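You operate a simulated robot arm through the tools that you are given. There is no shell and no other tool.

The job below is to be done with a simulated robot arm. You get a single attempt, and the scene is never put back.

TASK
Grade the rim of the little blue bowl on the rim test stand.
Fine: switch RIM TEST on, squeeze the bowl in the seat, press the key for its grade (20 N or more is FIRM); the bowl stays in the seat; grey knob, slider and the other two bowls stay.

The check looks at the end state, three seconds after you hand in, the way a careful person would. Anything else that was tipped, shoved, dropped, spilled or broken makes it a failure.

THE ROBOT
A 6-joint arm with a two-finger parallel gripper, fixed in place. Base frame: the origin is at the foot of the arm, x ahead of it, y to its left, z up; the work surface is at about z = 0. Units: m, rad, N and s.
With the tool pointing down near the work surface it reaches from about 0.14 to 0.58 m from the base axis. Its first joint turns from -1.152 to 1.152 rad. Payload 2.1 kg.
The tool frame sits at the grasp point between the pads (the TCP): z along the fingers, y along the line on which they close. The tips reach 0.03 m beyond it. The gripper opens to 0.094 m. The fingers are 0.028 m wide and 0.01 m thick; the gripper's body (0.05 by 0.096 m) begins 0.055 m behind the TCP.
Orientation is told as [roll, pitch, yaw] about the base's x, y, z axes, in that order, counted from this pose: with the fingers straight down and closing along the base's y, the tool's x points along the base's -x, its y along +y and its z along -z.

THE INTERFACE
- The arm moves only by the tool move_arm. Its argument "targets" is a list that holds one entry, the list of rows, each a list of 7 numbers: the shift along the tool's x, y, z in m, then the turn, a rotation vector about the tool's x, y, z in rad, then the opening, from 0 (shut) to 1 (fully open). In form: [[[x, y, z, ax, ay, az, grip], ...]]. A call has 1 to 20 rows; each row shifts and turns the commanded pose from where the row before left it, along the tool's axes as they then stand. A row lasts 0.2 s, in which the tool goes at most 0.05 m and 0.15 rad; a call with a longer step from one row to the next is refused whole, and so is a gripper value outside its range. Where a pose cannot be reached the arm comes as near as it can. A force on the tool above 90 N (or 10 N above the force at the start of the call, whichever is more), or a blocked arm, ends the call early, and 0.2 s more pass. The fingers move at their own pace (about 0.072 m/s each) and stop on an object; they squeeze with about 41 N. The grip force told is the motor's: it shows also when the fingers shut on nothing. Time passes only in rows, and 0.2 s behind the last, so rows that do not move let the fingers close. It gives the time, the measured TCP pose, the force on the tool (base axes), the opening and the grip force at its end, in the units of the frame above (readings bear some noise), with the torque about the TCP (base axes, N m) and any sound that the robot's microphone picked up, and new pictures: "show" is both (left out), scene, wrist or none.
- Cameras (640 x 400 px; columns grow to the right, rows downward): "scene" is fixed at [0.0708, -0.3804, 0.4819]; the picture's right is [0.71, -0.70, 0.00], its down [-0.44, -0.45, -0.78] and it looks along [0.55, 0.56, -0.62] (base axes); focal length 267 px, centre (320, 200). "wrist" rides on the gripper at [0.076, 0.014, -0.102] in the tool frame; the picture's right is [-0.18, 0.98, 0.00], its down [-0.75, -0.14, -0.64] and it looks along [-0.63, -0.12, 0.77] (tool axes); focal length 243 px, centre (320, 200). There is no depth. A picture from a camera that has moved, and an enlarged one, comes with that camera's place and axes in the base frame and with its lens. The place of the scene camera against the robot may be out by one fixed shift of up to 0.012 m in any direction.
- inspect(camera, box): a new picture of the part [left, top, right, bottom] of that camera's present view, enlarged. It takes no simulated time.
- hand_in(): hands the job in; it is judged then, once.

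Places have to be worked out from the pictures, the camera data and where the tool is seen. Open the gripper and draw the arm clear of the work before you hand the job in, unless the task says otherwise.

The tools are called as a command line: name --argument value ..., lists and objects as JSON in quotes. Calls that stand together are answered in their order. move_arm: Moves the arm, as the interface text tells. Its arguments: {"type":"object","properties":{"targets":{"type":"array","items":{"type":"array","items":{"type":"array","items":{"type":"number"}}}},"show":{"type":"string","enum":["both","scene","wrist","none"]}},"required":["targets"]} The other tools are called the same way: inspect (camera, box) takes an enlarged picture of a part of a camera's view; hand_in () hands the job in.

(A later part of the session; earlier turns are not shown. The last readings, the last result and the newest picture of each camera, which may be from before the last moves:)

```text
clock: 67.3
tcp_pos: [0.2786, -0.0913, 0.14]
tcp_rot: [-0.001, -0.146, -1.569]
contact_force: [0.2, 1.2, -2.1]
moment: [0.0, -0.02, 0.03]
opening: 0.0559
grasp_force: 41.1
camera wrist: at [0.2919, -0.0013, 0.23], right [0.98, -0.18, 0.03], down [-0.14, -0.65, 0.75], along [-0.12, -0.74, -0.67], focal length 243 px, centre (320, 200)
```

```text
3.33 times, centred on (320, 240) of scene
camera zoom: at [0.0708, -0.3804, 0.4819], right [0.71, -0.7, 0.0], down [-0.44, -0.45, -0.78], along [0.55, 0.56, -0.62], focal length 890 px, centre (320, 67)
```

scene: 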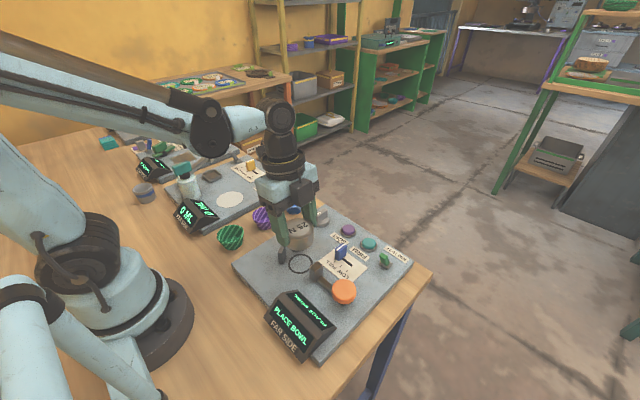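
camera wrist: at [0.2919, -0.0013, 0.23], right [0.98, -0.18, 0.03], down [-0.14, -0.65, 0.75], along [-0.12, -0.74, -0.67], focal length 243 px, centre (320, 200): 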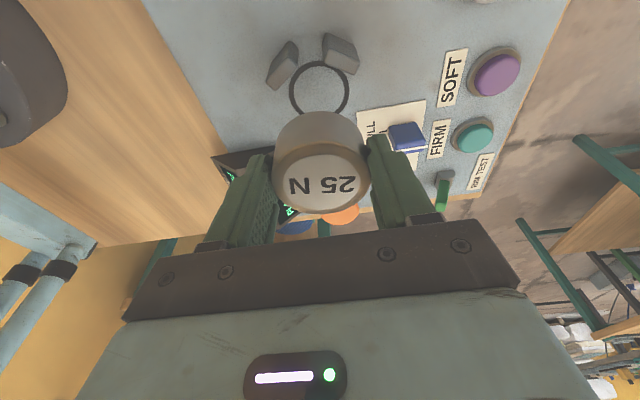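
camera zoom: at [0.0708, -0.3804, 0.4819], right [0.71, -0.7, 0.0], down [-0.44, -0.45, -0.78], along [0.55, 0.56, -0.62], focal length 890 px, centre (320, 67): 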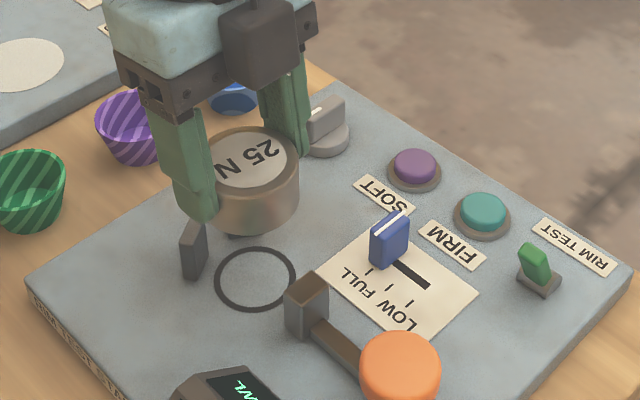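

The puck lines up with the ring to within a couple of millimetres. I'll lower most of the way with a 1–2 mm correction toward +y.

move_arm --targets '[[[0.0052, 0, 0.0245, 0, 0, 0, 0.5], [0.0037, 0, 0.0247, 0, 0, 0, 0.5], [0.003, 0, 0.0198, 0, 0, 0, 0.5], [0, 0, 0, 0, 0, 0, 0.5]]]'

inspect --camera "wrist" --box '[200, 40, 460, 240]'

inspect --camera "scene" --box '[240, 210, 360, 300]'

```text
clock: 68.3
tcp_pos: [0.2787, -0.0889, 0.0678]
tcp_rot: [-0.002, -0.146, -1.569]
contact_force: [0.5, 0.3, -3.2]
moment: [-0.01, 0.01, 0.03]
opening: 0.0561
grasp_force: 40.9
camera wrist: at [0.2914, 0.0013, 0.1583], right [0.98, -0.18, 0.03], down [-0.14, -0.65, 0.75], along [-0.12, -0.74, -0.67], focal length 243 px, centre (320, 200)
```

scene: 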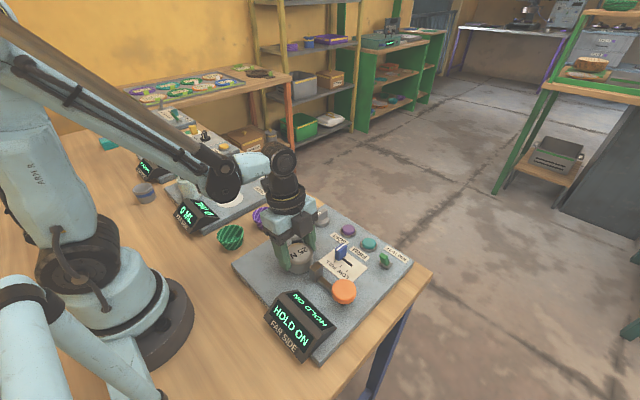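
wrist: 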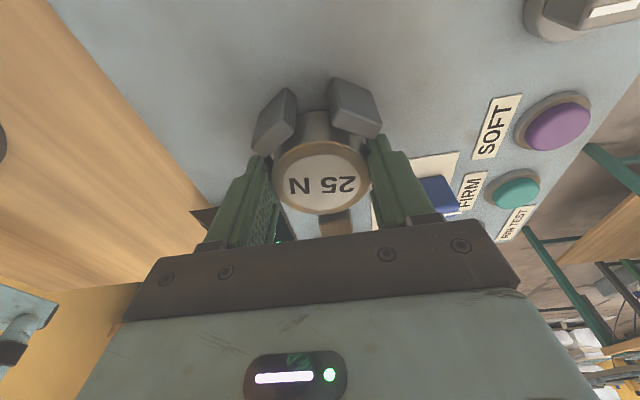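

```text
2.00 times, centred on (330, 140) of wrist
camera zoom: at [0.2914, 0.0013, 0.1583], right [0.98, -0.18, 0.03], down [-0.14, -0.65, 0.75], along [-0.12, -0.74, -0.67], focal length 485 px, centre (300, 320)
```

zoom: 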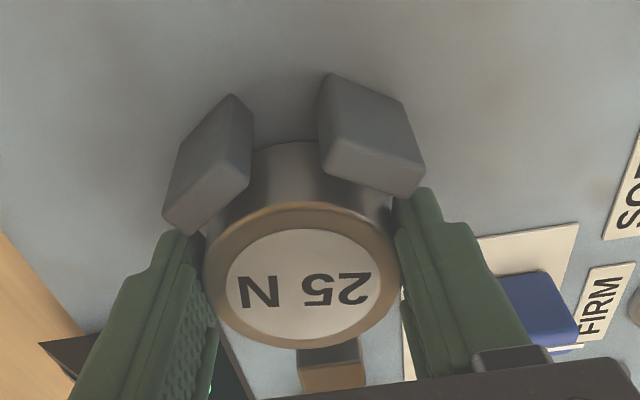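

```text
4.44 times, centred on (300, 255) of scene
camera zoom: at [0.0708, -0.3804, 0.4819], right [0.71, -0.7, 0.0], down [-0.44, -0.45, -0.78], along [0.55, 0.56, -0.62], focal length 1187 px, centre (409, -44)
```

zoom: 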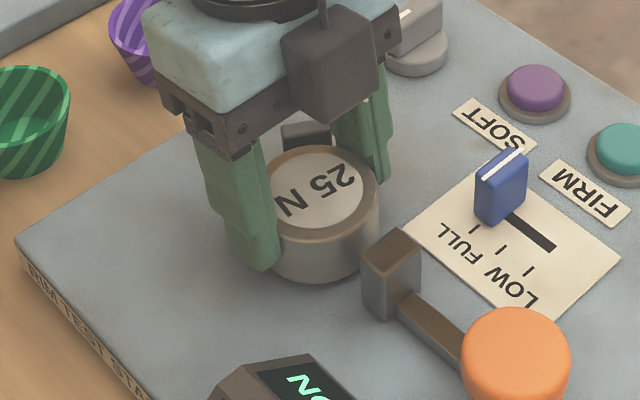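

The stand accepts the piece, showing "HOLD ON". I'll lower the last few millimetres until it touches the plate.

move_arm --targets '[[[0.0006, 0, 0.004, 0, 0, 0, 0.5], [0.0004, 0, 0.003, 0, 0, 0, 0.5], [0.0002, 0, 0.0015, 0, 0, 0, 0.5], [0, 0, 0, 0, 0, 0, 0.5]]]' --show "scene"

```text
clock: 69.3
tcp_pos: [0.2789, -0.0901, 0.0603]
tcp_rot: [0.0, -0.149, -1.57]
contact_force: [-0.5, -1.2, 11.8]
moment: [-0.24, -0.02, 0.16]
opening: 0.0558
grasp_force: 41.0
```

scene: 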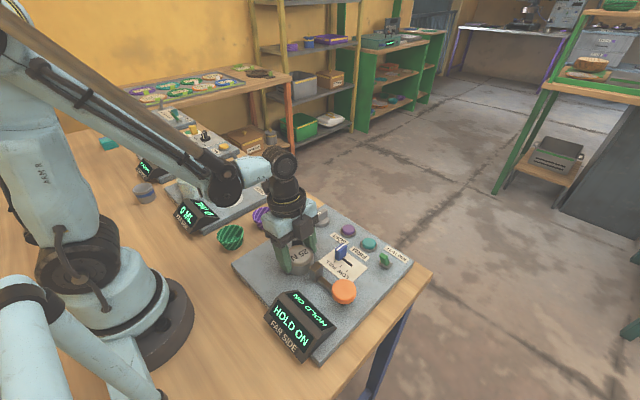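

The piece touched the plate, with 12 N upward. I'll open and rise straight up along the vertical.

move_arm --targets '[[[0, 0, -0.0005, 0, 0, 0, 0.56], [0, 0, 0, 0, 0, 0, 0.62], [0, 0, 0, 0, 0, 0, 0.7], [0, 0, 0, 0, 0, 0, 0.8], [0, 0, 0, 0, 0, 0, 0.8], [-0.003, 0, -0.0198, 0, 0, 0, 0.8], [-0.0045, 0, -0.0297, 0, 0, 0, 0.8], [-0.006, 0, -0.0396, 0, 0, 0, 0.8], [-0.006, 0, -0.0396, 0, 0, 0, 0.8], [0, 0, 0, 0, 0.074, 0, 0.8], [0, 0, 0, 0, 0.074, 0, 0.8], [0, 0, 0, 0, 0, 0, 0.8]]]'

inspect --camera "scene" --box '[240, 210, 360, 300]'

```text
clock: 71.9
tcp_pos: [0.2788, -0.0893, 0.1907]
tcp_rot: [-0.003, 0.001, -1.569]
contact_force: [-0.7, 0.4, 0.4]
moment: [0.0, 0.02, -0.01]
opening: 0.0754
grasp_force: 0.2
camera wrist: at [0.2922, -0.0138, 0.2949], right [0.98, -0.18, 0.0], down [-0.14, -0.75, 0.64], along [-0.12, -0.63, -0.77], focal length 243 px, centre (320, 200)
```

scene: 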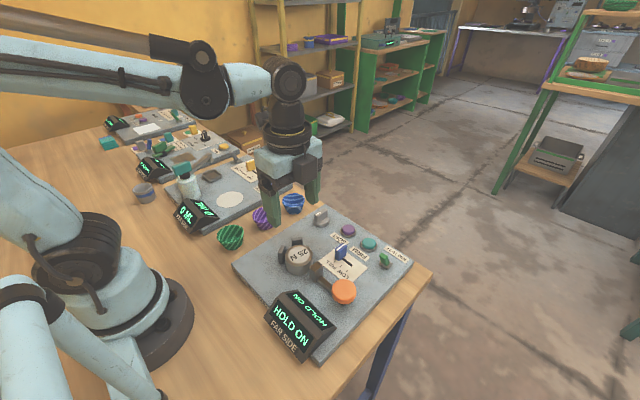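
wrist: 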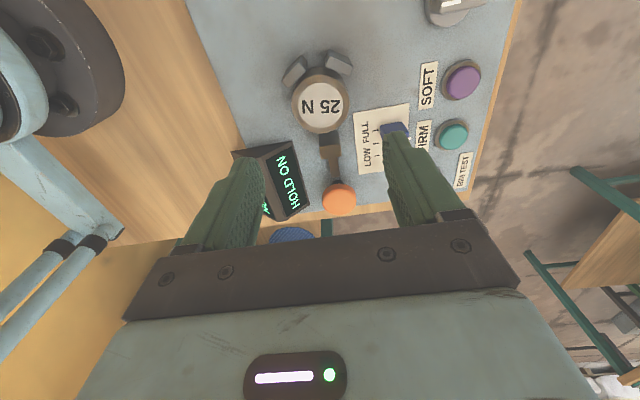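

```text
4.44 times, centred on (300, 255) of scene
camera zoom: at [0.0708, -0.3804, 0.4819], right [0.71, -0.7, 0.0], down [-0.44, -0.45, -0.78], along [0.55, 0.56, -0.62], focal length 1187 px, centre (409, -44)
```

zoom: 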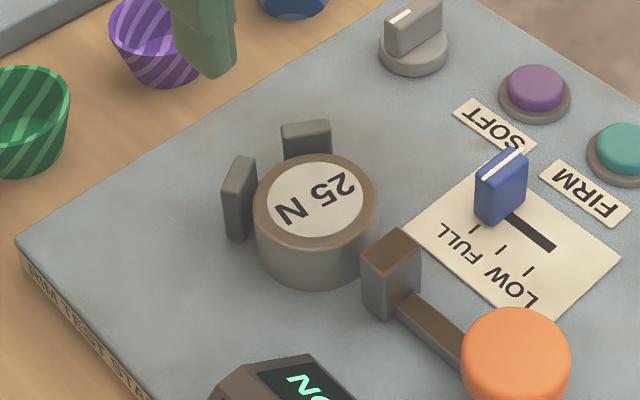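

The piece stands in the ring. I'll move over to the orange button with the fingers shut, press it to the same depth as before and hold for a couple of seconds.

move_arm --targets '[[[-0.041, 0.0003, 0, 0, 0, 0, 0], [-0.041, 0.0003, 0, 0, 0, 0, 0], [-0.0407, 0.0003, 0, 0, 0, 0, 0], [0, 0, 0.04, 0, 0, 0, 0], [0, 0, 0.04, 0, 0, 0, 0], [0, 0, 0.015, 0, 0, 0, 0], [0, 0, 0.007, 0, 0, 0, 0], [0, 0, 0.005, 0, 0, 0, 0], [0, 0, 0.004, 0, 0, 0, 0], [0, 0, 0.0008, 0, 0, 0, 0], [0, 0, 0, 0, 0, 0, 0], [0, 0, 0, 0, 0, 0, 0], [0, 0, 0, 0, 0, 0, 0], [0, 0, 0, 0, 0, 0, 0], [0, 0, 0, 0, 0, 0, 0], [0, 0, 0, 0, 0, 0, 0], [0, 0, 0, 0, 0, 0, 0], [0, 0, 0, 0, 0, 0, 0], [0, 0, 0, 0, 0, 0, 0], [0, 0, 0, 0, 0, 0, 0]]]'

inspect --camera "scene" --box '[260, 200, 400, 360]'

```text
clock: 76.1
tcp_pos: [0.28, -0.2109, 0.0783]
tcp_rot: [-0.001, 0.001, -1.572]
contact_force: [0.1, -1.4, 3.1]
moment: [-0.07, -0.02, 0.01]
opening: 0.0001
grasp_force: 33.3
heard: click
camera wrist: at [0.293, -0.1347, 0.1814], right [0.98, -0.18, 0.0], down [-0.14, -0.75, 0.64], along [-0.12, -0.63, -0.77], focal length 243 px, centre (320, 200)
```

scene: 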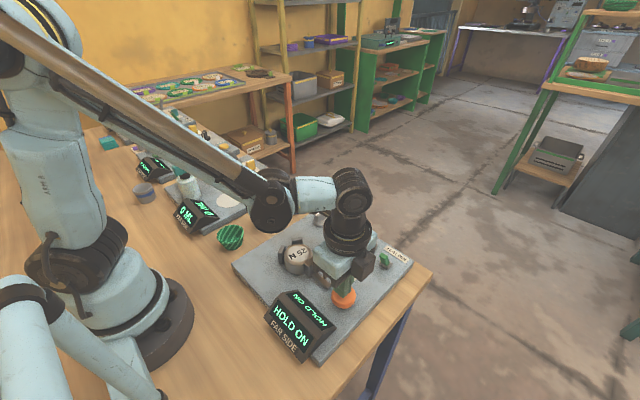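
wrist: 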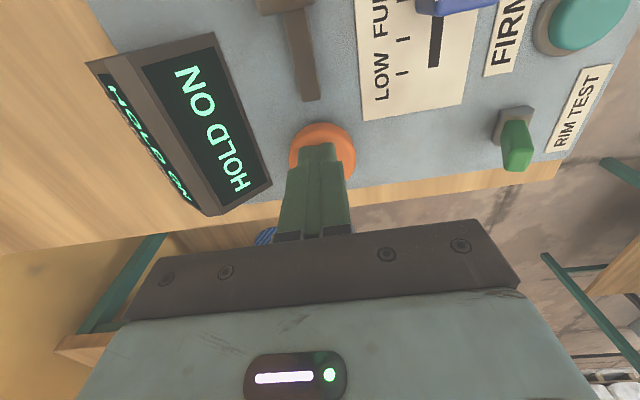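

```text
2.50 times, centred on (330, 280) of scene
camera zoom: at [0.0708, -0.3804, 0.4819], right [0.71, -0.7, 0.0], down [-0.44, -0.45, -0.78], along [0.55, 0.56, -0.62], focal length 668 px, centre (295, 0)
```

zoom: 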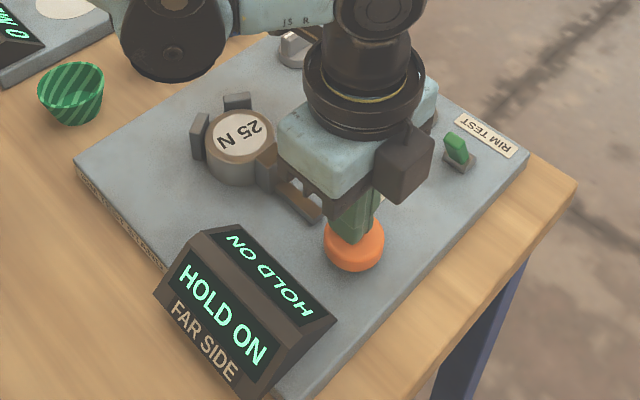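

The click came and the jaw is in, but the display still shows "HOLD ON". I'll keep holding and press half a millimetre more.

move_arm --targets '[[[0, 0, 0.0005, 0, 0, 0, 0], [0, 0, 0, 0, 0, 0, 0], [0, 0, 0, 0, 0, 0, 0], [0, 0, 0, 0, 0, 0, 0], [0, 0, 0, 0, 0, 0, 0], [0, 0, 0, 0, 0, 0, 0], [0, 0, 0, 0, 0, 0, 0], [0, 0, 0, 0, 0, 0, 0]]]'

inspect --camera "scene" --box '[260, 200, 400, 360]'

```text
clock: 77.9
tcp_pos: [0.2775, -0.2122, 0.0785]
tcp_rot: [-0.002, 0.001, -1.571]
contact_force: [-0.2, 1.2, 3.7]
moment: [0.0, 0.01, 0.0]
opening: 0.0
grasp_force: 33.3
camera wrist: at [0.2926, -0.1351, 0.1811], right [0.98, -0.18, 0.0], down [-0.14, -0.75, 0.64], along [-0.12, -0.63, -0.77], focal length 243 px, centre (320, 200)
```

scene: 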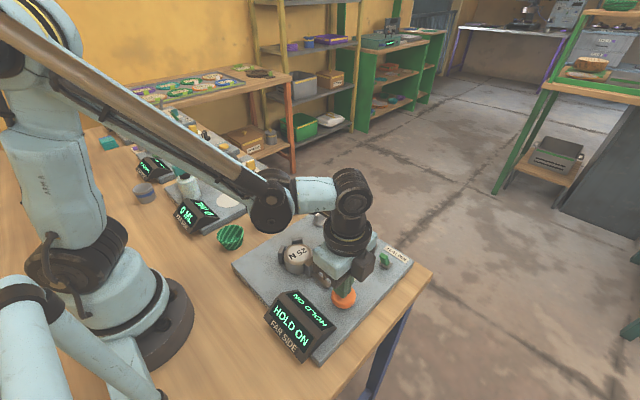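
wrist: 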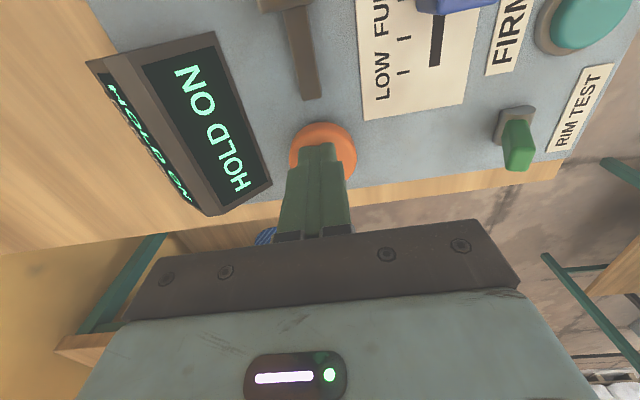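

```text
2.50 times, centred on (330, 280) of scene
camera zoom: at [0.0708, -0.3804, 0.4819], right [0.71, -0.7, 0.0], down [-0.44, -0.45, -0.78], along [0.55, 0.56, -0.62], focal length 668 px, centre (295, 0)
```

zoom: 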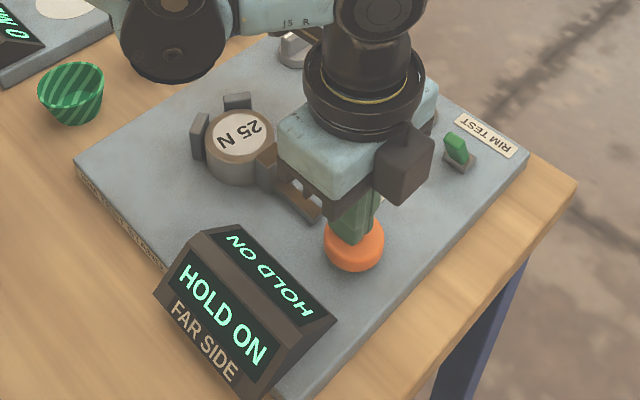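

The push-back is still only about 4 N, and the earlier reading came with the button fully bottomed. I'll press a little deeper in 0.4 mm steps and hold there.

move_arm --targets '[[[0, 0, 0.0004, 0, 0, 0, 0], [0, 0, 0.0004, 0, 0, 0, 0], [0, 0, 0.0004, 0, 0, 0, 0], [0, 0, 0, 0, 0, 0, 0], [0, 0, 0, 0, 0, 0, 0], [0, 0, 0, 0, 0, 0, 0], [0, 0, 0, 0, 0, 0, 0], [0, 0, 0, 0, 0, 0, 0], [0, 0, 0, 0, 0, 0, 0], [0, 0, 0, 0, 0, 0, 0], [0, 0, 0, 0, 0, 0, 0]]]'

inspect --camera "scene" --box '[260, 200, 400, 360]'

```text
clock: 80.3
tcp_pos: [0.2793, -0.2114, 0.0769]
tcp_rot: [-0.002, 0.0, -1.571]
contact_force: [-1.1, 0.3, 2.6]
moment: [-0.04, 0.02, -0.01]
opening: 0.0
grasp_force: 32.7
camera wrist: at [0.2927, -0.1357, 0.18], right [0.98, -0.18, 0.0], down [-0.14, -0.75, 0.64], along [-0.12, -0.63, -0.77], focal length 243 px, centre (320, 200)
```

scene: 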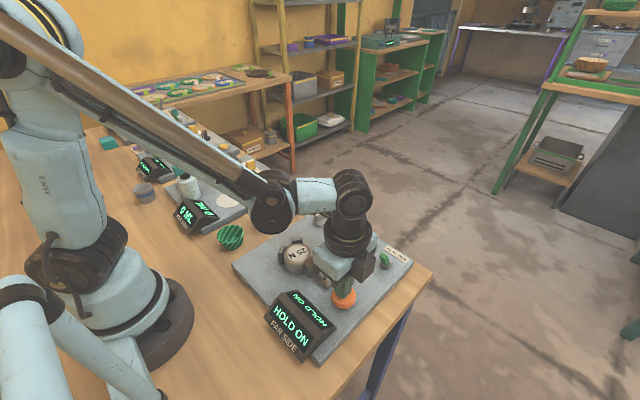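
wrist: 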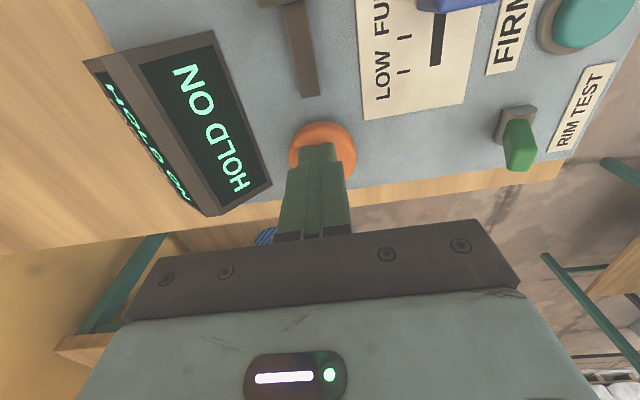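

```text
2.50 times, centred on (330, 280) of scene
camera zoom: at [0.0708, -0.3804, 0.4819], right [0.71, -0.7, 0.0], down [-0.44, -0.45, -0.78], along [0.55, 0.56, -0.62], focal length 668 px, centre (295, 0)
```

zoom: 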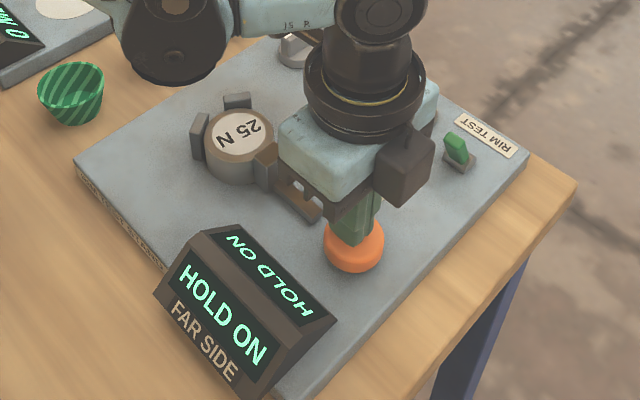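

Still only about 3 N, so it isn't bottomed yet. I'll go 1 mm deeper in fine steps, then hold.

move_arm --targets '[[[0, 0, 0.0003, 0, 0, 0, 0], [0, 0, 0.0003, 0, 0, 0, 0], [0, 0, 0.0003, 0, 0, 0, 0], [0, 0, 0, 0, 0, 0, 0], [0, 0, 0, 0, 0, 0, 0], [0, 0, 0, 0, 0, 0, 0], [0, 0, 0, 0, 0, 0, 0], [0, 0, 0, 0, 0, 0, 0], [0, 0, 0, 0, 0, 0, 0]]]' --show "scene"

inspect --camera "scene" --box '[260, 200, 400, 360]'

```text
clock: 82.3
tcp_pos: [0.2788, -0.2126, 0.0776]
tcp_rot: [0.0, 0.001, -1.569]
contact_force: [-0.4, 1.9, 3.5]
moment: [-0.01, 0.03, 0.0]
opening: 0.0
grasp_force: 32.6
```

scene: 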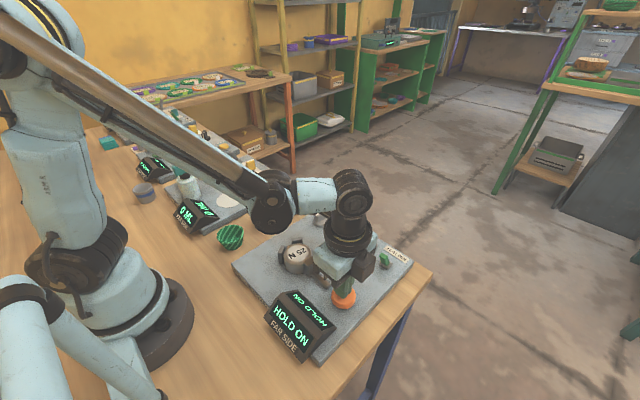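

```text
2.50 times, centred on (330, 280) of scene
camera zoom: at [0.0708, -0.3804, 0.4819], right [0.71, -0.7, 0.0], down [-0.44, -0.45, -0.78], along [0.55, 0.56, -0.62], focal length 668 px, centre (295, 0)
```

zoom: 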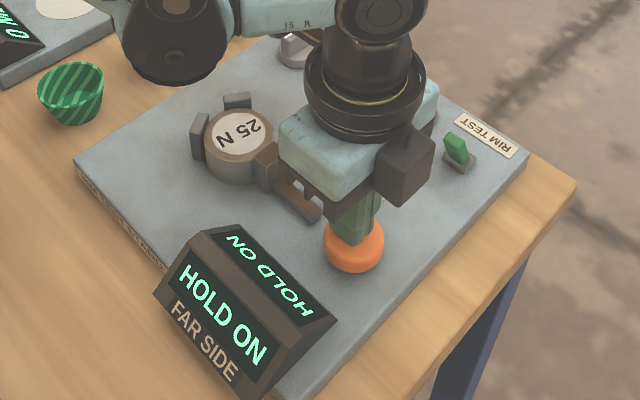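

Force is unchanged, so there is still travel left. I'll press another 1.5 mm in 0.5 mm steps; the 90 N limit guards against overdoing it.

move_arm --targets '[[[0, 0, 0.0005, 0, 0, 0, 0], [0, 0, 0, 0, 0, 0, 0], [0, 0, 0.0005, 0, 0, 0, 0], [0, 0, 0, 0, 0, 0, 0], [0, 0, 0, 0, 0, 0, 0]]]' --show "scene"

inspect --camera "scene" --box '[260, 200, 400, 360]'

```text
clock: 83.5
tcp_pos: [0.2781, -0.211, 0.0753]
tcp_rot: [-0.001, 0.001, -1.57]
contact_force: [1.6, -2.2, 6.2]
moment: [-0.04, -0.03, 0.04]
opening: 0.0
grasp_force: 32.7
```

scene: 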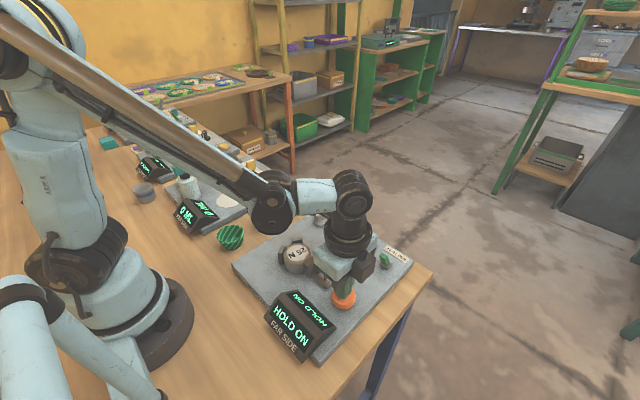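

```text
2.50 times, centred on (330, 280) of scene
camera zoom: at [0.0708, -0.3804, 0.4819], right [0.71, -0.7, 0.0], down [-0.44, -0.45, -0.78], along [0.55, 0.56, -0.62], focal length 668 px, centre (295, 0)
```

zoom: 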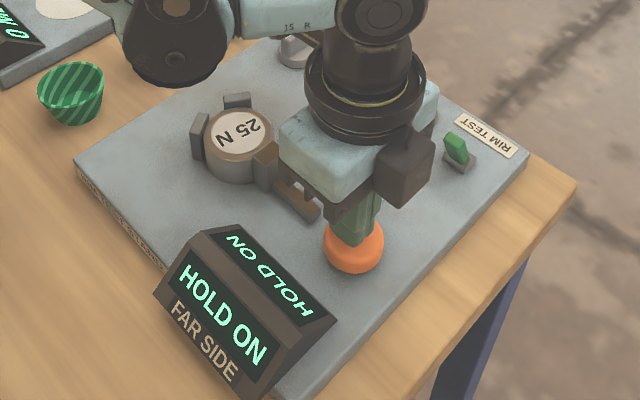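

The force is starting to rise at 6 N, so it's just bottoming. I'll add half a millimetre and hold for two seconds.

move_arm --targets '[[[0, 0, 0.0004, 0, 0, 0, 0], [0, 0, 0, 0, 0, 0, 0], [0, 0, 0.0003, 0, 0, 0, 0], [0, 0, 0, 0, 0, 0, 0], [0, 0, 0, 0, 0, 0, 0], [0, 0, 0, 0, 0, 0, 0], [0, 0, 0, 0, 0, 0, 0], [0, 0, 0, 0, 0, 0, 0], [0, 0, 0, 0, 0, 0, 0], [0, 0, 0, 0, 0, 0, 0], [0, 0, 0, 0, 0, 0, 0]]]' --show "scene"

inspect --camera "scene" --box '[260, 200, 400, 360]'

```text
clock: 85.9
tcp_pos: [0.2798, -0.2114, 0.0749]
tcp_rot: [0.0, 0.001, -1.57]
contact_force: [-3.8, -7.8, 28.2]
moment: [-0.23, 0.11, -0.02]
opening: 0.0
grasp_force: 33.1
```

scene: 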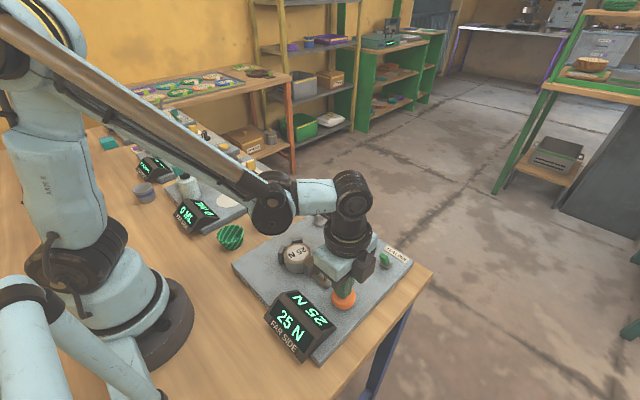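

```text
2.50 times, centred on (330, 280) of scene
camera zoom: at [0.0708, -0.3803, 0.482], right [0.71, -0.7, 0.0], down [-0.44, -0.45, -0.78], along [0.55, 0.56, -0.62], focal length 668 px, centre (295, 0)
```

zoom: 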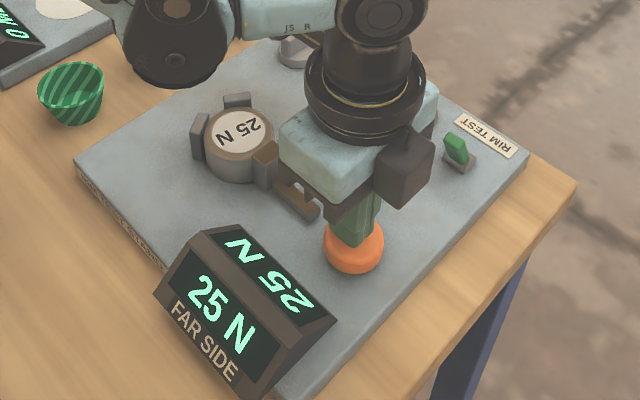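

The stand reads exactly 25 N on the 25 N piece, so the gauge is true and the bowl's 16 N stands: its grade is SOFT. Now I'll lift off the button and go above the seat to take the piece back.

move_arm --targets '[[[0, 0, -0.005, 0, 0, 0, 0], [0, 0, -0.02, 0, 0, 0, 0], [0, 0, -0.04, 0, 0, 0, 0], [0, 0, -0.04, 0, 0, 0, 0.3], [0.04, 0, 0, 0, 0, 0, 0.82], [0.04, 0, 0, 0, 0, 0, 0.82], [0.043, 0, 0, 0, 0, 0, 0.82], [0, 0, 0, 0, 0, 0, 0.82]]]'

inspect --camera "wrist" --box '[200, 40, 460, 240]'

inspect --camera "scene" --box '[240, 210, 360, 300]'

```text
clock: 87.7
tcp_pos: [0.279, -0.0865, 0.1806]
tcp_rot: [-0.002, -0.001, -1.571]
contact_force: [-0.4, -0.2, 0.2]
moment: [-0.01, 0.02, 0.02]
opening: 0.0771
grasp_force: 0.0
camera wrist: at [0.2931, -0.0108, 0.2837], right [0.98, -0.18, 0.0], down [-0.14, -0.75, 0.64], along [-0.12, -0.63, -0.77], focal length 243 px, centre (320, 200)
```

scene: 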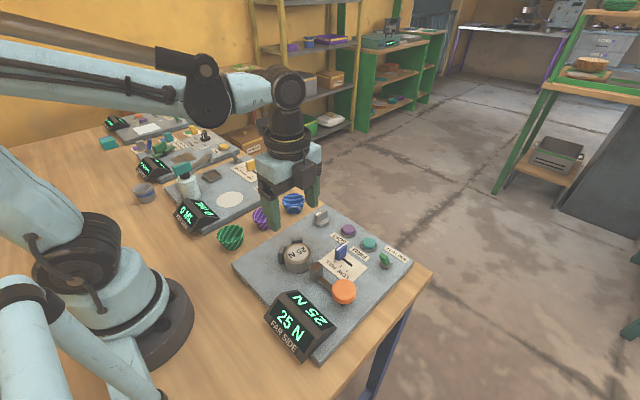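
wrist: 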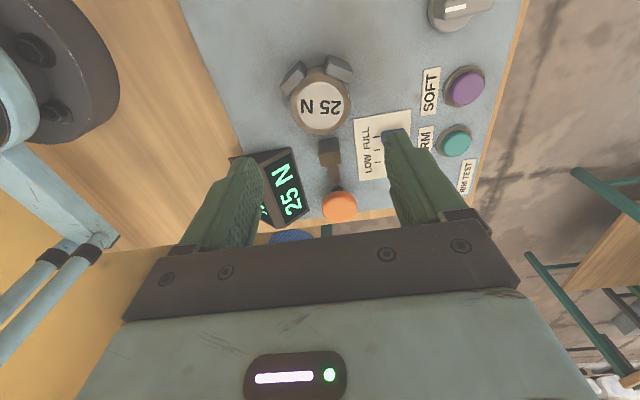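

```text
2.00 times, centred on (330, 140) of wrist
camera zoom: at [0.2931, -0.0108, 0.2837], right [0.98, -0.18, 0.0], down [-0.14, -0.75, 0.64], along [-0.12, -0.63, -0.77], focal length 485 px, centre (300, 320)
```

zoom: 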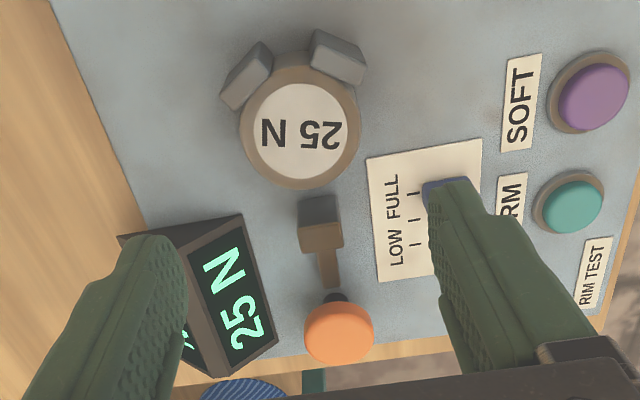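

```text
4.44 times, centred on (300, 255) of scene
camera zoom: at [0.0708, -0.3804, 0.4819], right [0.71, -0.7, 0.0], down [-0.44, -0.45, -0.78], along [0.55, 0.56, -0.62], focal length 1187 px, centre (409, -44)
```

zoom: 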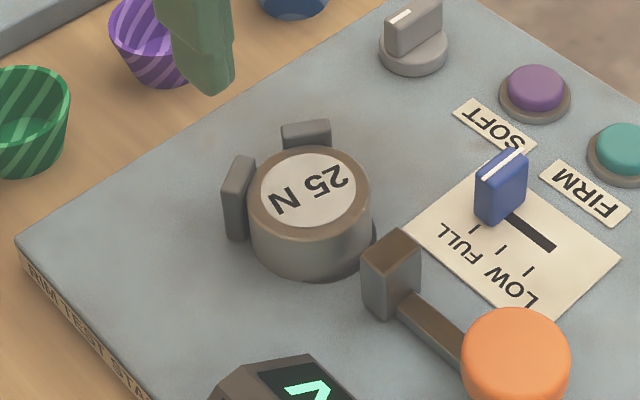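

The piece is now against the posts at about [0.279, −0.087]. I'll grip it upright with the TCP about 5 mm toward −y, clear of the posts, then shift it back to the ring's middle for a cleaner regrip. First down to z ≈ 0.085.

move_arm --targets '[[[-0.0055, 0, 0.03, 0, 0, 0, 0.82], [0, 0, 0.035, 0, 0, 0, 0.82], [0, 0, 0.03, 0, 0, 0, 0.82], [0, 0, 0, 0, 0, 0, 0.82]]]' --show "wrist"

inspect --camera "wrist" --box '[200, 40, 460, 240]'

```text
clock: 88.7
tcp_pos: [0.2791, -0.0932, 0.0852]
tcp_rot: [-0.001, 0.0, -1.57]
contact_force: [-0.5, 0.1, -0.3]
moment: [-0.03, 0.01, -0.01]
opening: 0.0775
grasp_force: 0.1
camera wrist: at [0.2927, -0.018, 0.1887], right [0.98, -0.18, 0.0], down [-0.14, -0.75, 0.64], along [-0.12, -0.63, -0.77], focal length 243 px, centre (320, 200)
```

wrist: 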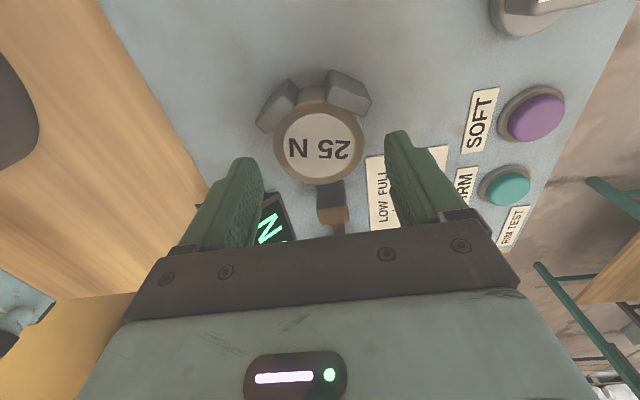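

```text
2.00 times, centred on (330, 140) of wrist
camera zoom: at [0.2927, -0.018, 0.1887], right [0.98, -0.18, 0.0], down [-0.14, -0.75, 0.64], along [-0.12, -0.63, -0.77], focal length 485 px, centre (300, 320)
```

zoom: 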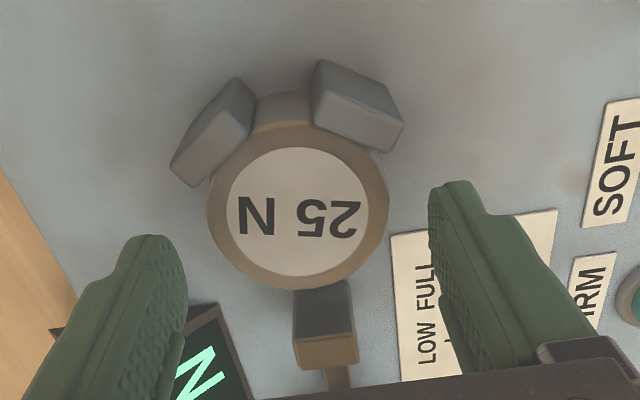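

The fingers flank the piece and clear the posts. I'll lower to z ≈ 0.056 and close on it.

move_arm --targets '[[[0, 0, 0.015, 0, 0, 0, 0.82], [0, 0, 0.014, 0, 0, 0, 0.82], [0, 0, 0, 0, 0, 0, 0.72], [0, 0, 0, 0, 0, 0, 0.63], [0, 0, 0, 0, 0, 0, 0.55], [0, 0, 0, 0, 0, 0, 0.5], [0, 0, 0, 0, 0, 0, 0.5]]]' --show "wrist"

```text
clock: 90.3
tcp_pos: [0.2795, -0.0945, 0.0551]
tcp_rot: [0.0, -0.001, -1.569]
contact_force: [-1.4, 0.4, 21.2]
moment: [0.22, 0.08, 0.01]
opening: 0.0573
grasp_force: 8.9
camera wrist: at [0.2929, -0.0182, 0.1595], right [0.98, -0.18, 0.0], down [-0.14, -0.75, 0.64], along [-0.12, -0.63, -0.77], focal length 243 px, centre (320, 200)
```

wrist: 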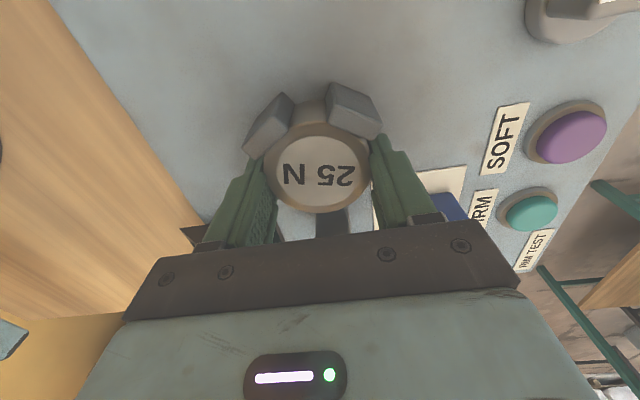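

The force reads 21 N upward with only 9 N of grip at 0.0573 m, which isn't as expected. I'll look closely before doing anything.

inspect --camera "wrist" --box '[220, 60, 420, 230]'

inspect --camera "scene" --box '[250, 210, 350, 290]'

```text
2.35 times, centred on (320, 145) of wrist
camera zoom: at [0.2929, -0.0182, 0.1595], right [0.98, -0.18, 0.0], down [-0.14, -0.75, 0.64], along [-0.12, -0.63, -0.77], focal length 571 px, centre (320, 329)
```

zoom: 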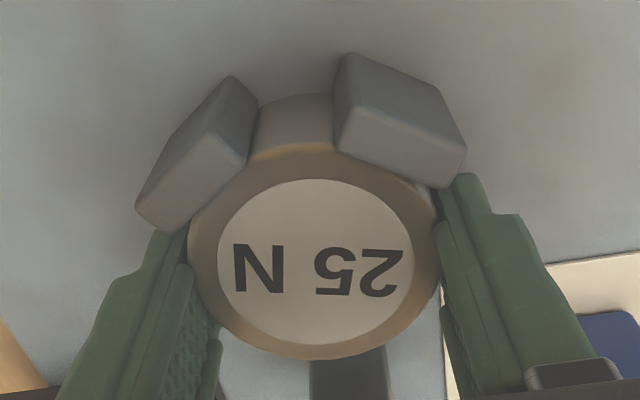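

```text
5.00 times, centred on (300, 250) of scene
camera zoom: at [0.0708, -0.3804, 0.4819], right [0.71, -0.7, 0.0], down [-0.44, -0.45, -0.78], along [0.55, 0.56, -0.62], focal length 1335 px, centre (420, -50)
```

zoom: 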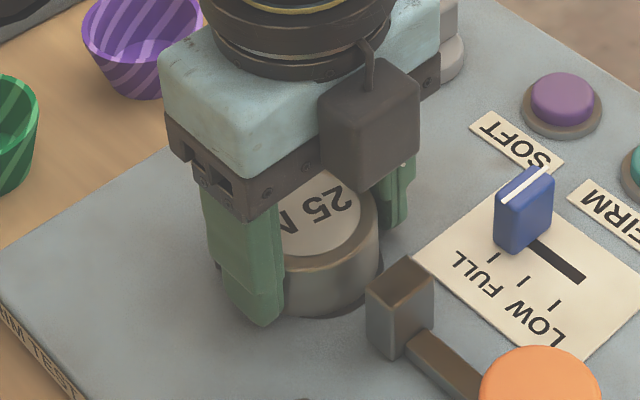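

The piece looks level and between the pads. I'll wait two rows without moving to see whether the grip settles.

move_arm --targets '[[[0, 0, 0, 0, 0, 0, 0.5], [0, 0, 0, 0, 0, 0, 0.5]]]' --show "wrist"

```text
clock: 90.9
tcp_pos: [0.2793, -0.0944, 0.0555]
tcp_rot: [-0.001, -0.001, -1.568]
contact_force: [-1.1, -0.4, 25.2]
moment: [0.26, 0.11, -0.02]
opening: 0.0569
grasp_force: 8.4
camera wrist: at [0.2929, -0.0182, 0.1595], right [0.98, -0.18, 0.0], down [-0.14, -0.75, 0.64], along [-0.12, -0.63, -0.77], focal length 243 px, centre (320, 200)
```

wrist: 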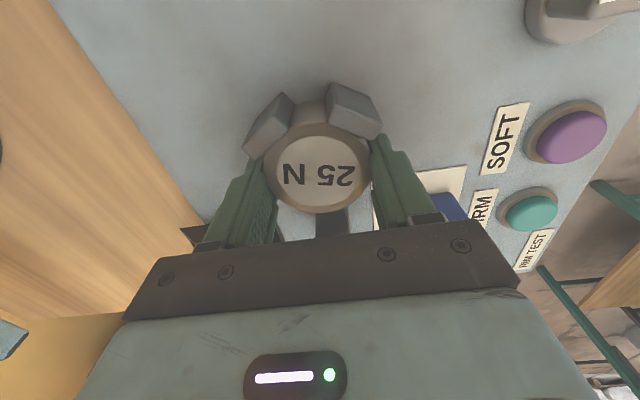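

The upward force persists and acts through the piece, while the grip is weak, so this grip is poor. I'll open the fingers and see whether the force goes away.

move_arm --targets '[[[0, 0, 0, 0, 0, 0, 0.65], [0, 0, 0, 0, 0, 0, 0.8], [0, 0, 0, 0, 0, 0, 0.82], [0, 0, 0, 0, 0, 0, 0.82]]]' --show "wrist"

inspect --camera "wrist" --box '[220, 60, 420, 230]'

inspect --camera "scene" --box '[250, 210, 350, 290]'

```text
clock: 91.9
tcp_pos: [0.2797, -0.0936, 0.0561]
tcp_rot: [-0.001, 0.001, -1.568]
contact_force: [0.3, -0.4, 0.2]
moment: [-0.01, -0.02, -0.05]
opening: 0.0771
grasp_force: 0.0
camera wrist: at [0.2928, -0.0182, 0.1594], right [0.98, -0.18, 0.0], down [-0.14, -0.75, 0.64], along [-0.12, -0.63, -0.77], focal length 243 px, centre (320, 200)
```

wrist: 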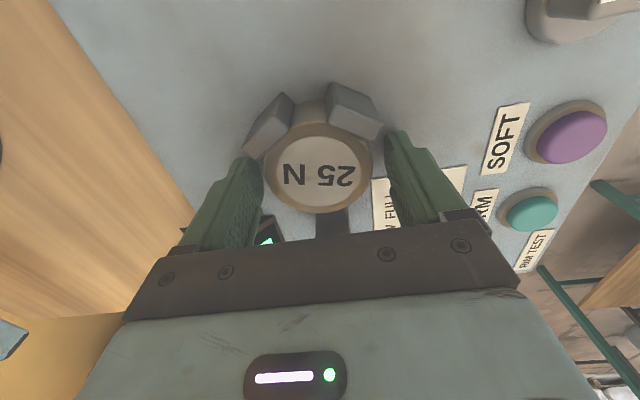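

```text
2.35 times, centred on (320, 145) of wrist
camera zoom: at [0.2928, -0.0182, 0.1594], right [0.98, -0.18, 0.0], down [-0.14, -0.75, 0.64], along [-0.12, -0.63, -0.77], focal length 571 px, centre (320, 329)
```

zoom: 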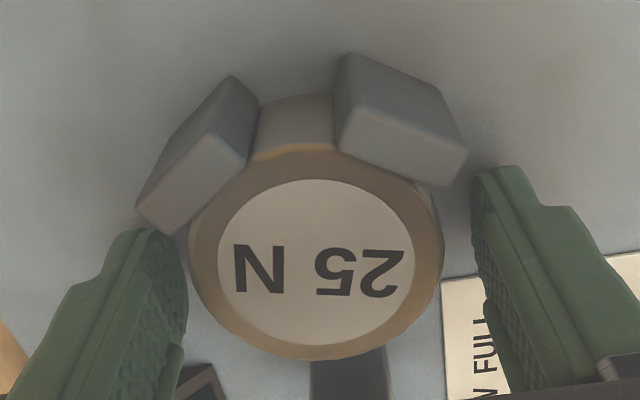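

```text
5.00 times, centred on (300, 250) of scene
camera zoom: at [0.0708, -0.3804, 0.4819], right [0.71, -0.7, 0.0], down [-0.44, -0.45, -0.78], along [0.55, 0.56, -0.62], focal length 1335 px, centre (420, -50)
```

zoom: 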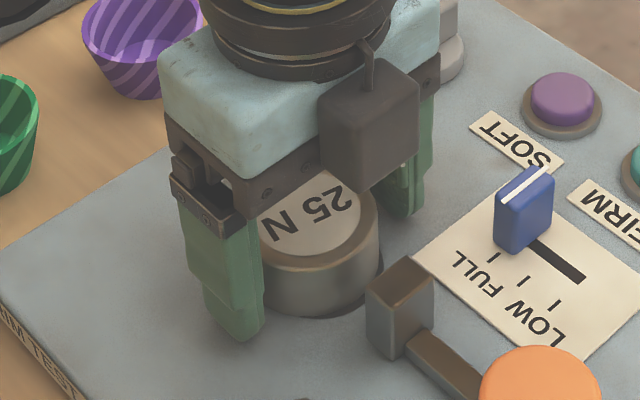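

With the fingers open the force is zero and the piece hasn't moved, so the vertical load came from squeezing there. I'll raise 3 mm, to the same grip height that worked on the table, and close more gently.

move_arm --targets '[[[0, 0, -0.003, 0, 0, 0, 0.75], [0, 0, 0, 0, 0, 0, 0.65], [0, 0, 0, 0, 0, 0, 0.6], [0, 0, 0, 0, 0, 0, 0.57], [0, 0, 0, 0, 0, 0, 0.57]]]' --show "wrist"

```text
clock: 93.1
tcp_pos: [0.2788, -0.0944, 0.0586]
tcp_rot: [-0.002, 0.0, -1.57]
contact_force: [1.0, -0.3, 1.2]
moment: [-0.06, -0.08, 0.05]
opening: 0.0554
grasp_force: 41.1
camera wrist: at [0.2928, -0.0183, 0.162], right [0.98, -0.18, 0.0], down [-0.14, -0.75, 0.64], along [-0.12, -0.63, -0.77], focal length 243 px, centre (320, 200)
```

wrist: 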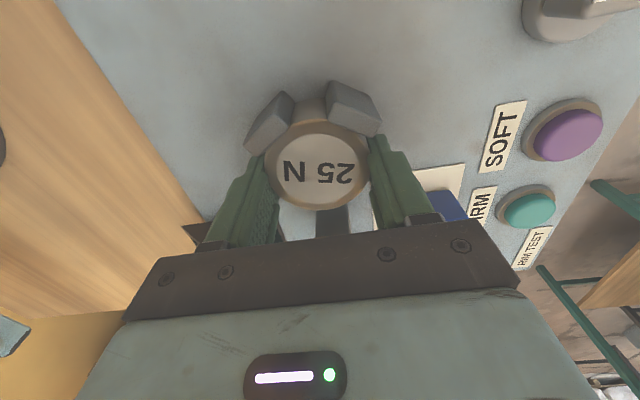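

This grip is sound: 41 N at 0.0554 m with almost no side load. I'll lift 4 mm, move the piece 9 mm toward −y to the middle of the ring, and set it down.

move_arm --targets '[[[0, 0, -0.004, 0, 0, 0, 0.55], [0, 0, 0, 0, 0, 0, 0.55], [-0.005, 0, 0, 0, 0, 0, 0.55], [-0.004, 0, 0, 0, 0, 0, 0.55], [0, 0, 0.002, 0, 0, 0, 0.55], [0, 0, 0.002, 0, 0, 0, 0.55], [0, 0, 0, 0, 0, 0, 0.55]]]' --show "wrist"

inspect --camera "scene" --box '[250, 210, 350, 290]'

```text
clock: 94.7
tcp_pos: [0.279, -0.1042, 0.0596]
tcp_rot: [-0.001, 0.002, -1.569]
contact_force: [-1.1, 2.0, 17.4]
moment: [0.01, -0.1, 0.04]
opening: 0.0554
grasp_force: 41.1
camera wrist: at [0.2927, -0.0281, 0.162], right [0.98, -0.18, 0.0], down [-0.14, -0.75, 0.64], along [-0.12, -0.63, -0.77], focal length 243 px, centre (320, 200)
```

wrist: 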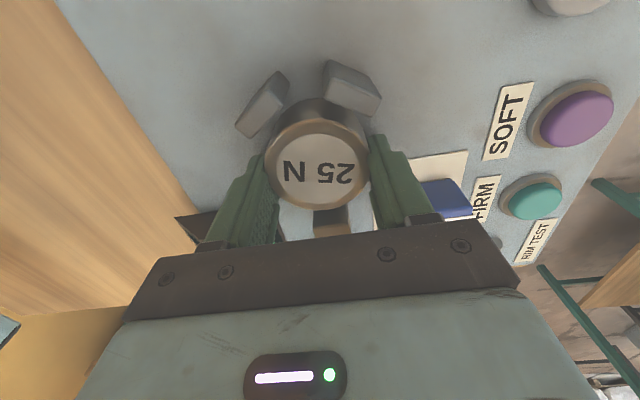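

```text
5.00 times, centred on (300, 250) of scene
camera zoom: at [0.0708, -0.3804, 0.4819], right [0.71, -0.7, 0.0], down [-0.44, -0.45, -0.78], along [0.55, 0.56, -0.62], focal length 1335 px, centre (420, -50)
```

zoom: 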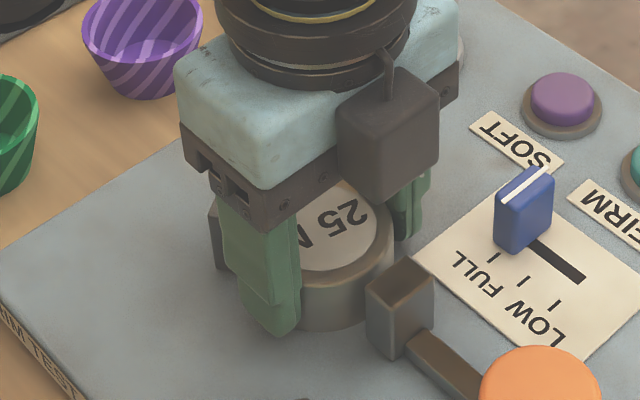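

The piece is on the plate mid-ring, with 17 N contact. I'll release it, rise to clear and look again.

move_arm --targets '[[[0, 0, -0.0008, 0, 0, 0, 0.6], [0, 0, 0, 0, 0, 0, 0.7], [0, 0, 0, 0, 0, 0, 0.82], [0, 0, 0, 0, 0, 0, 0.82], [0, 0, -0.025, 0, 0, 0, 0.82], [0, 0, -0.025, 0, 0, 0, 0.82], [0, 0, 0, 0, 0, 0, 0.82]]]' --show "wrist"

inspect --camera "wrist" --box '[200, 40, 460, 240]'

inspect --camera "scene" --box '[250, 210, 350, 290]'

```text
clock: 96.3
tcp_pos: [0.2796, -0.1043, 0.1112]
tcp_rot: [-0.001, 0.0, -1.569]
contact_force: [-0.7, -0.1, -0.3]
moment: [0.02, -0.01, -0.01]
opening: 0.0771
grasp_force: 0.1
camera wrist: at [0.2927, -0.0277, 0.2134], right [0.98, -0.18, 0.0], down [-0.14, -0.75, 0.64], along [-0.12, -0.63, -0.77], focal length 243 px, centre (320, 200)
```

wrist: 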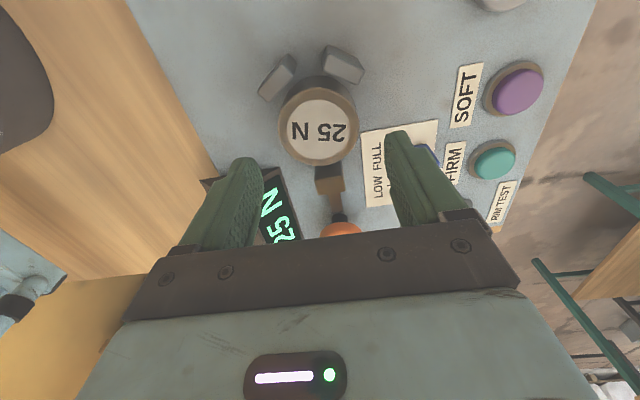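

```text
2.00 times, centred on (330, 140) of wrist
camera zoom: at [0.2927, -0.0277, 0.2134], right [0.98, -0.18, 0.0], down [-0.14, -0.75, 0.64], along [-0.12, -0.63, -0.77], focal length 485 px, centre (300, 320)
```

zoom: 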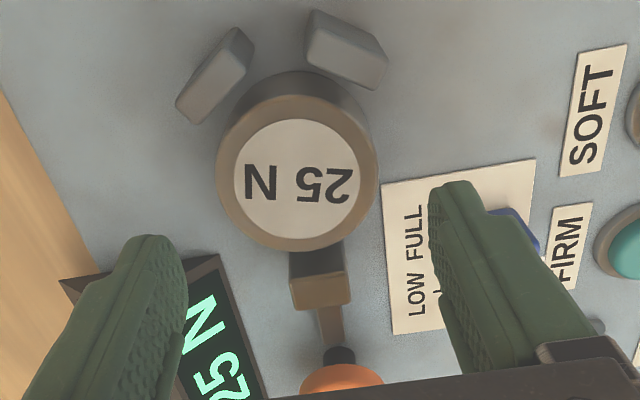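

```text
5.00 times, centred on (300, 250) of scene
camera zoom: at [0.0708, -0.3804, 0.4819], right [0.71, -0.7, 0.0], down [-0.44, -0.45, -0.78], along [0.55, 0.56, -0.62], focal length 1335 px, centre (420, -50)
```

zoom: 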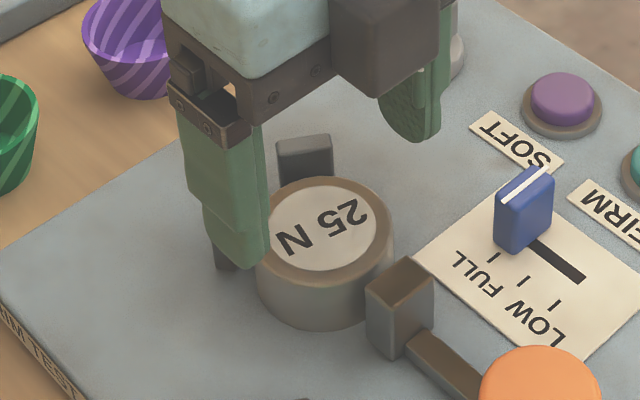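

The piece is at about [0.2785, −0.098]. I'll tilt the tool 0.15 rad as for the table pickup, shift to the matching TCP y ≈ −0.094 and lower around it.

move_arm --targets '[[[0, 0, 0, 0, -0.075, 0, 0.85], [0, 0, 0, 0, -0.075, 0, 0.85], [0.0099, 0, -0.0015, 0, 0, 0, 0.85], [0.0038, 0, 0.0257, 0, 0, 0, 0.85], [0.0037, 0, 0.0245, 0, 0, 0, 0.85], [0, 0, 0, 0, 0, 0, 0.85]]]' --show "wrist"

inspect --camera "wrist" --box '[200, 40, 460, 240]'

inspect --camera "scene" --box '[250, 210, 350, 290]'

```text
clock: 97.7
tcp_pos: [0.2795, -0.0937, 0.0587]
tcp_rot: [-0.002, -0.15, -1.57]
contact_force: [-0.2, 1.0, 0.2]
moment: [-0.02, 0.01, 0.0]
opening: 0.0799
grasp_force: 0.1
camera wrist: at [0.2931, -0.0032, 0.1502], right [0.98, -0.18, 0.03], down [-0.14, -0.65, 0.75], along [-0.12, -0.74, -0.66], focal length 243 px, centre (320, 200)
```

wrist: 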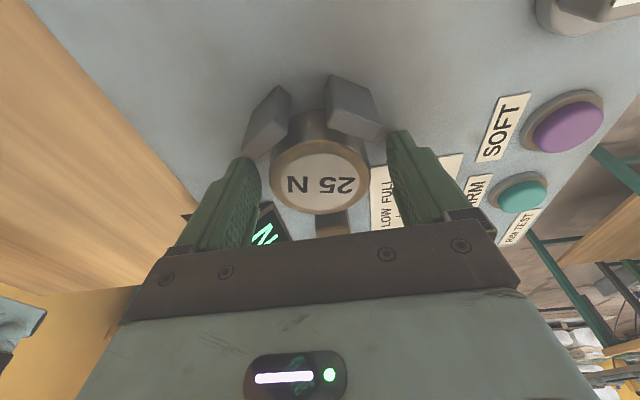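

```text
2.00 times, centred on (330, 140) of wrist
camera zoom: at [0.2931, -0.0032, 0.1502], right [0.98, -0.18, 0.03], down [-0.14, -0.65, 0.75], along [-0.12, -0.74, -0.66], focal length 485 px, centre (300, 320)
```

zoom: 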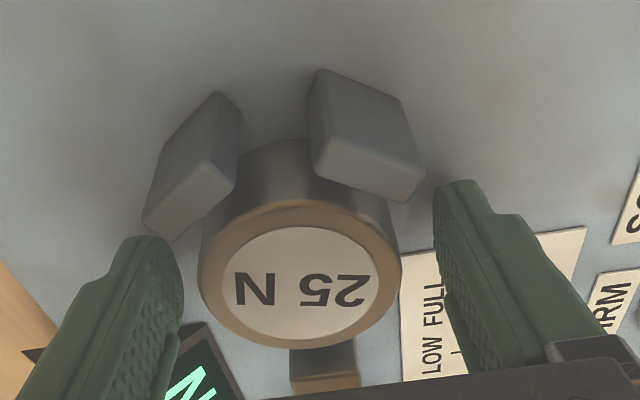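

```text
5.00 times, centred on (300, 250) of scene
camera zoom: at [0.0708, -0.3804, 0.4819], right [0.71, -0.7, 0.0], down [-0.44, -0.45, -0.78], along [0.55, 0.56, -0.62], focal length 1335 px, centre (420, -50)
```

zoom: 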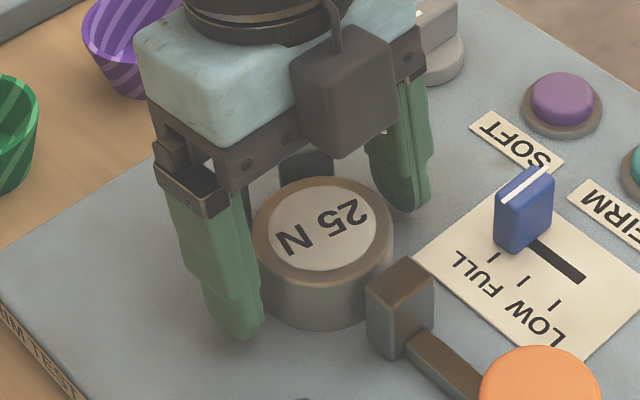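

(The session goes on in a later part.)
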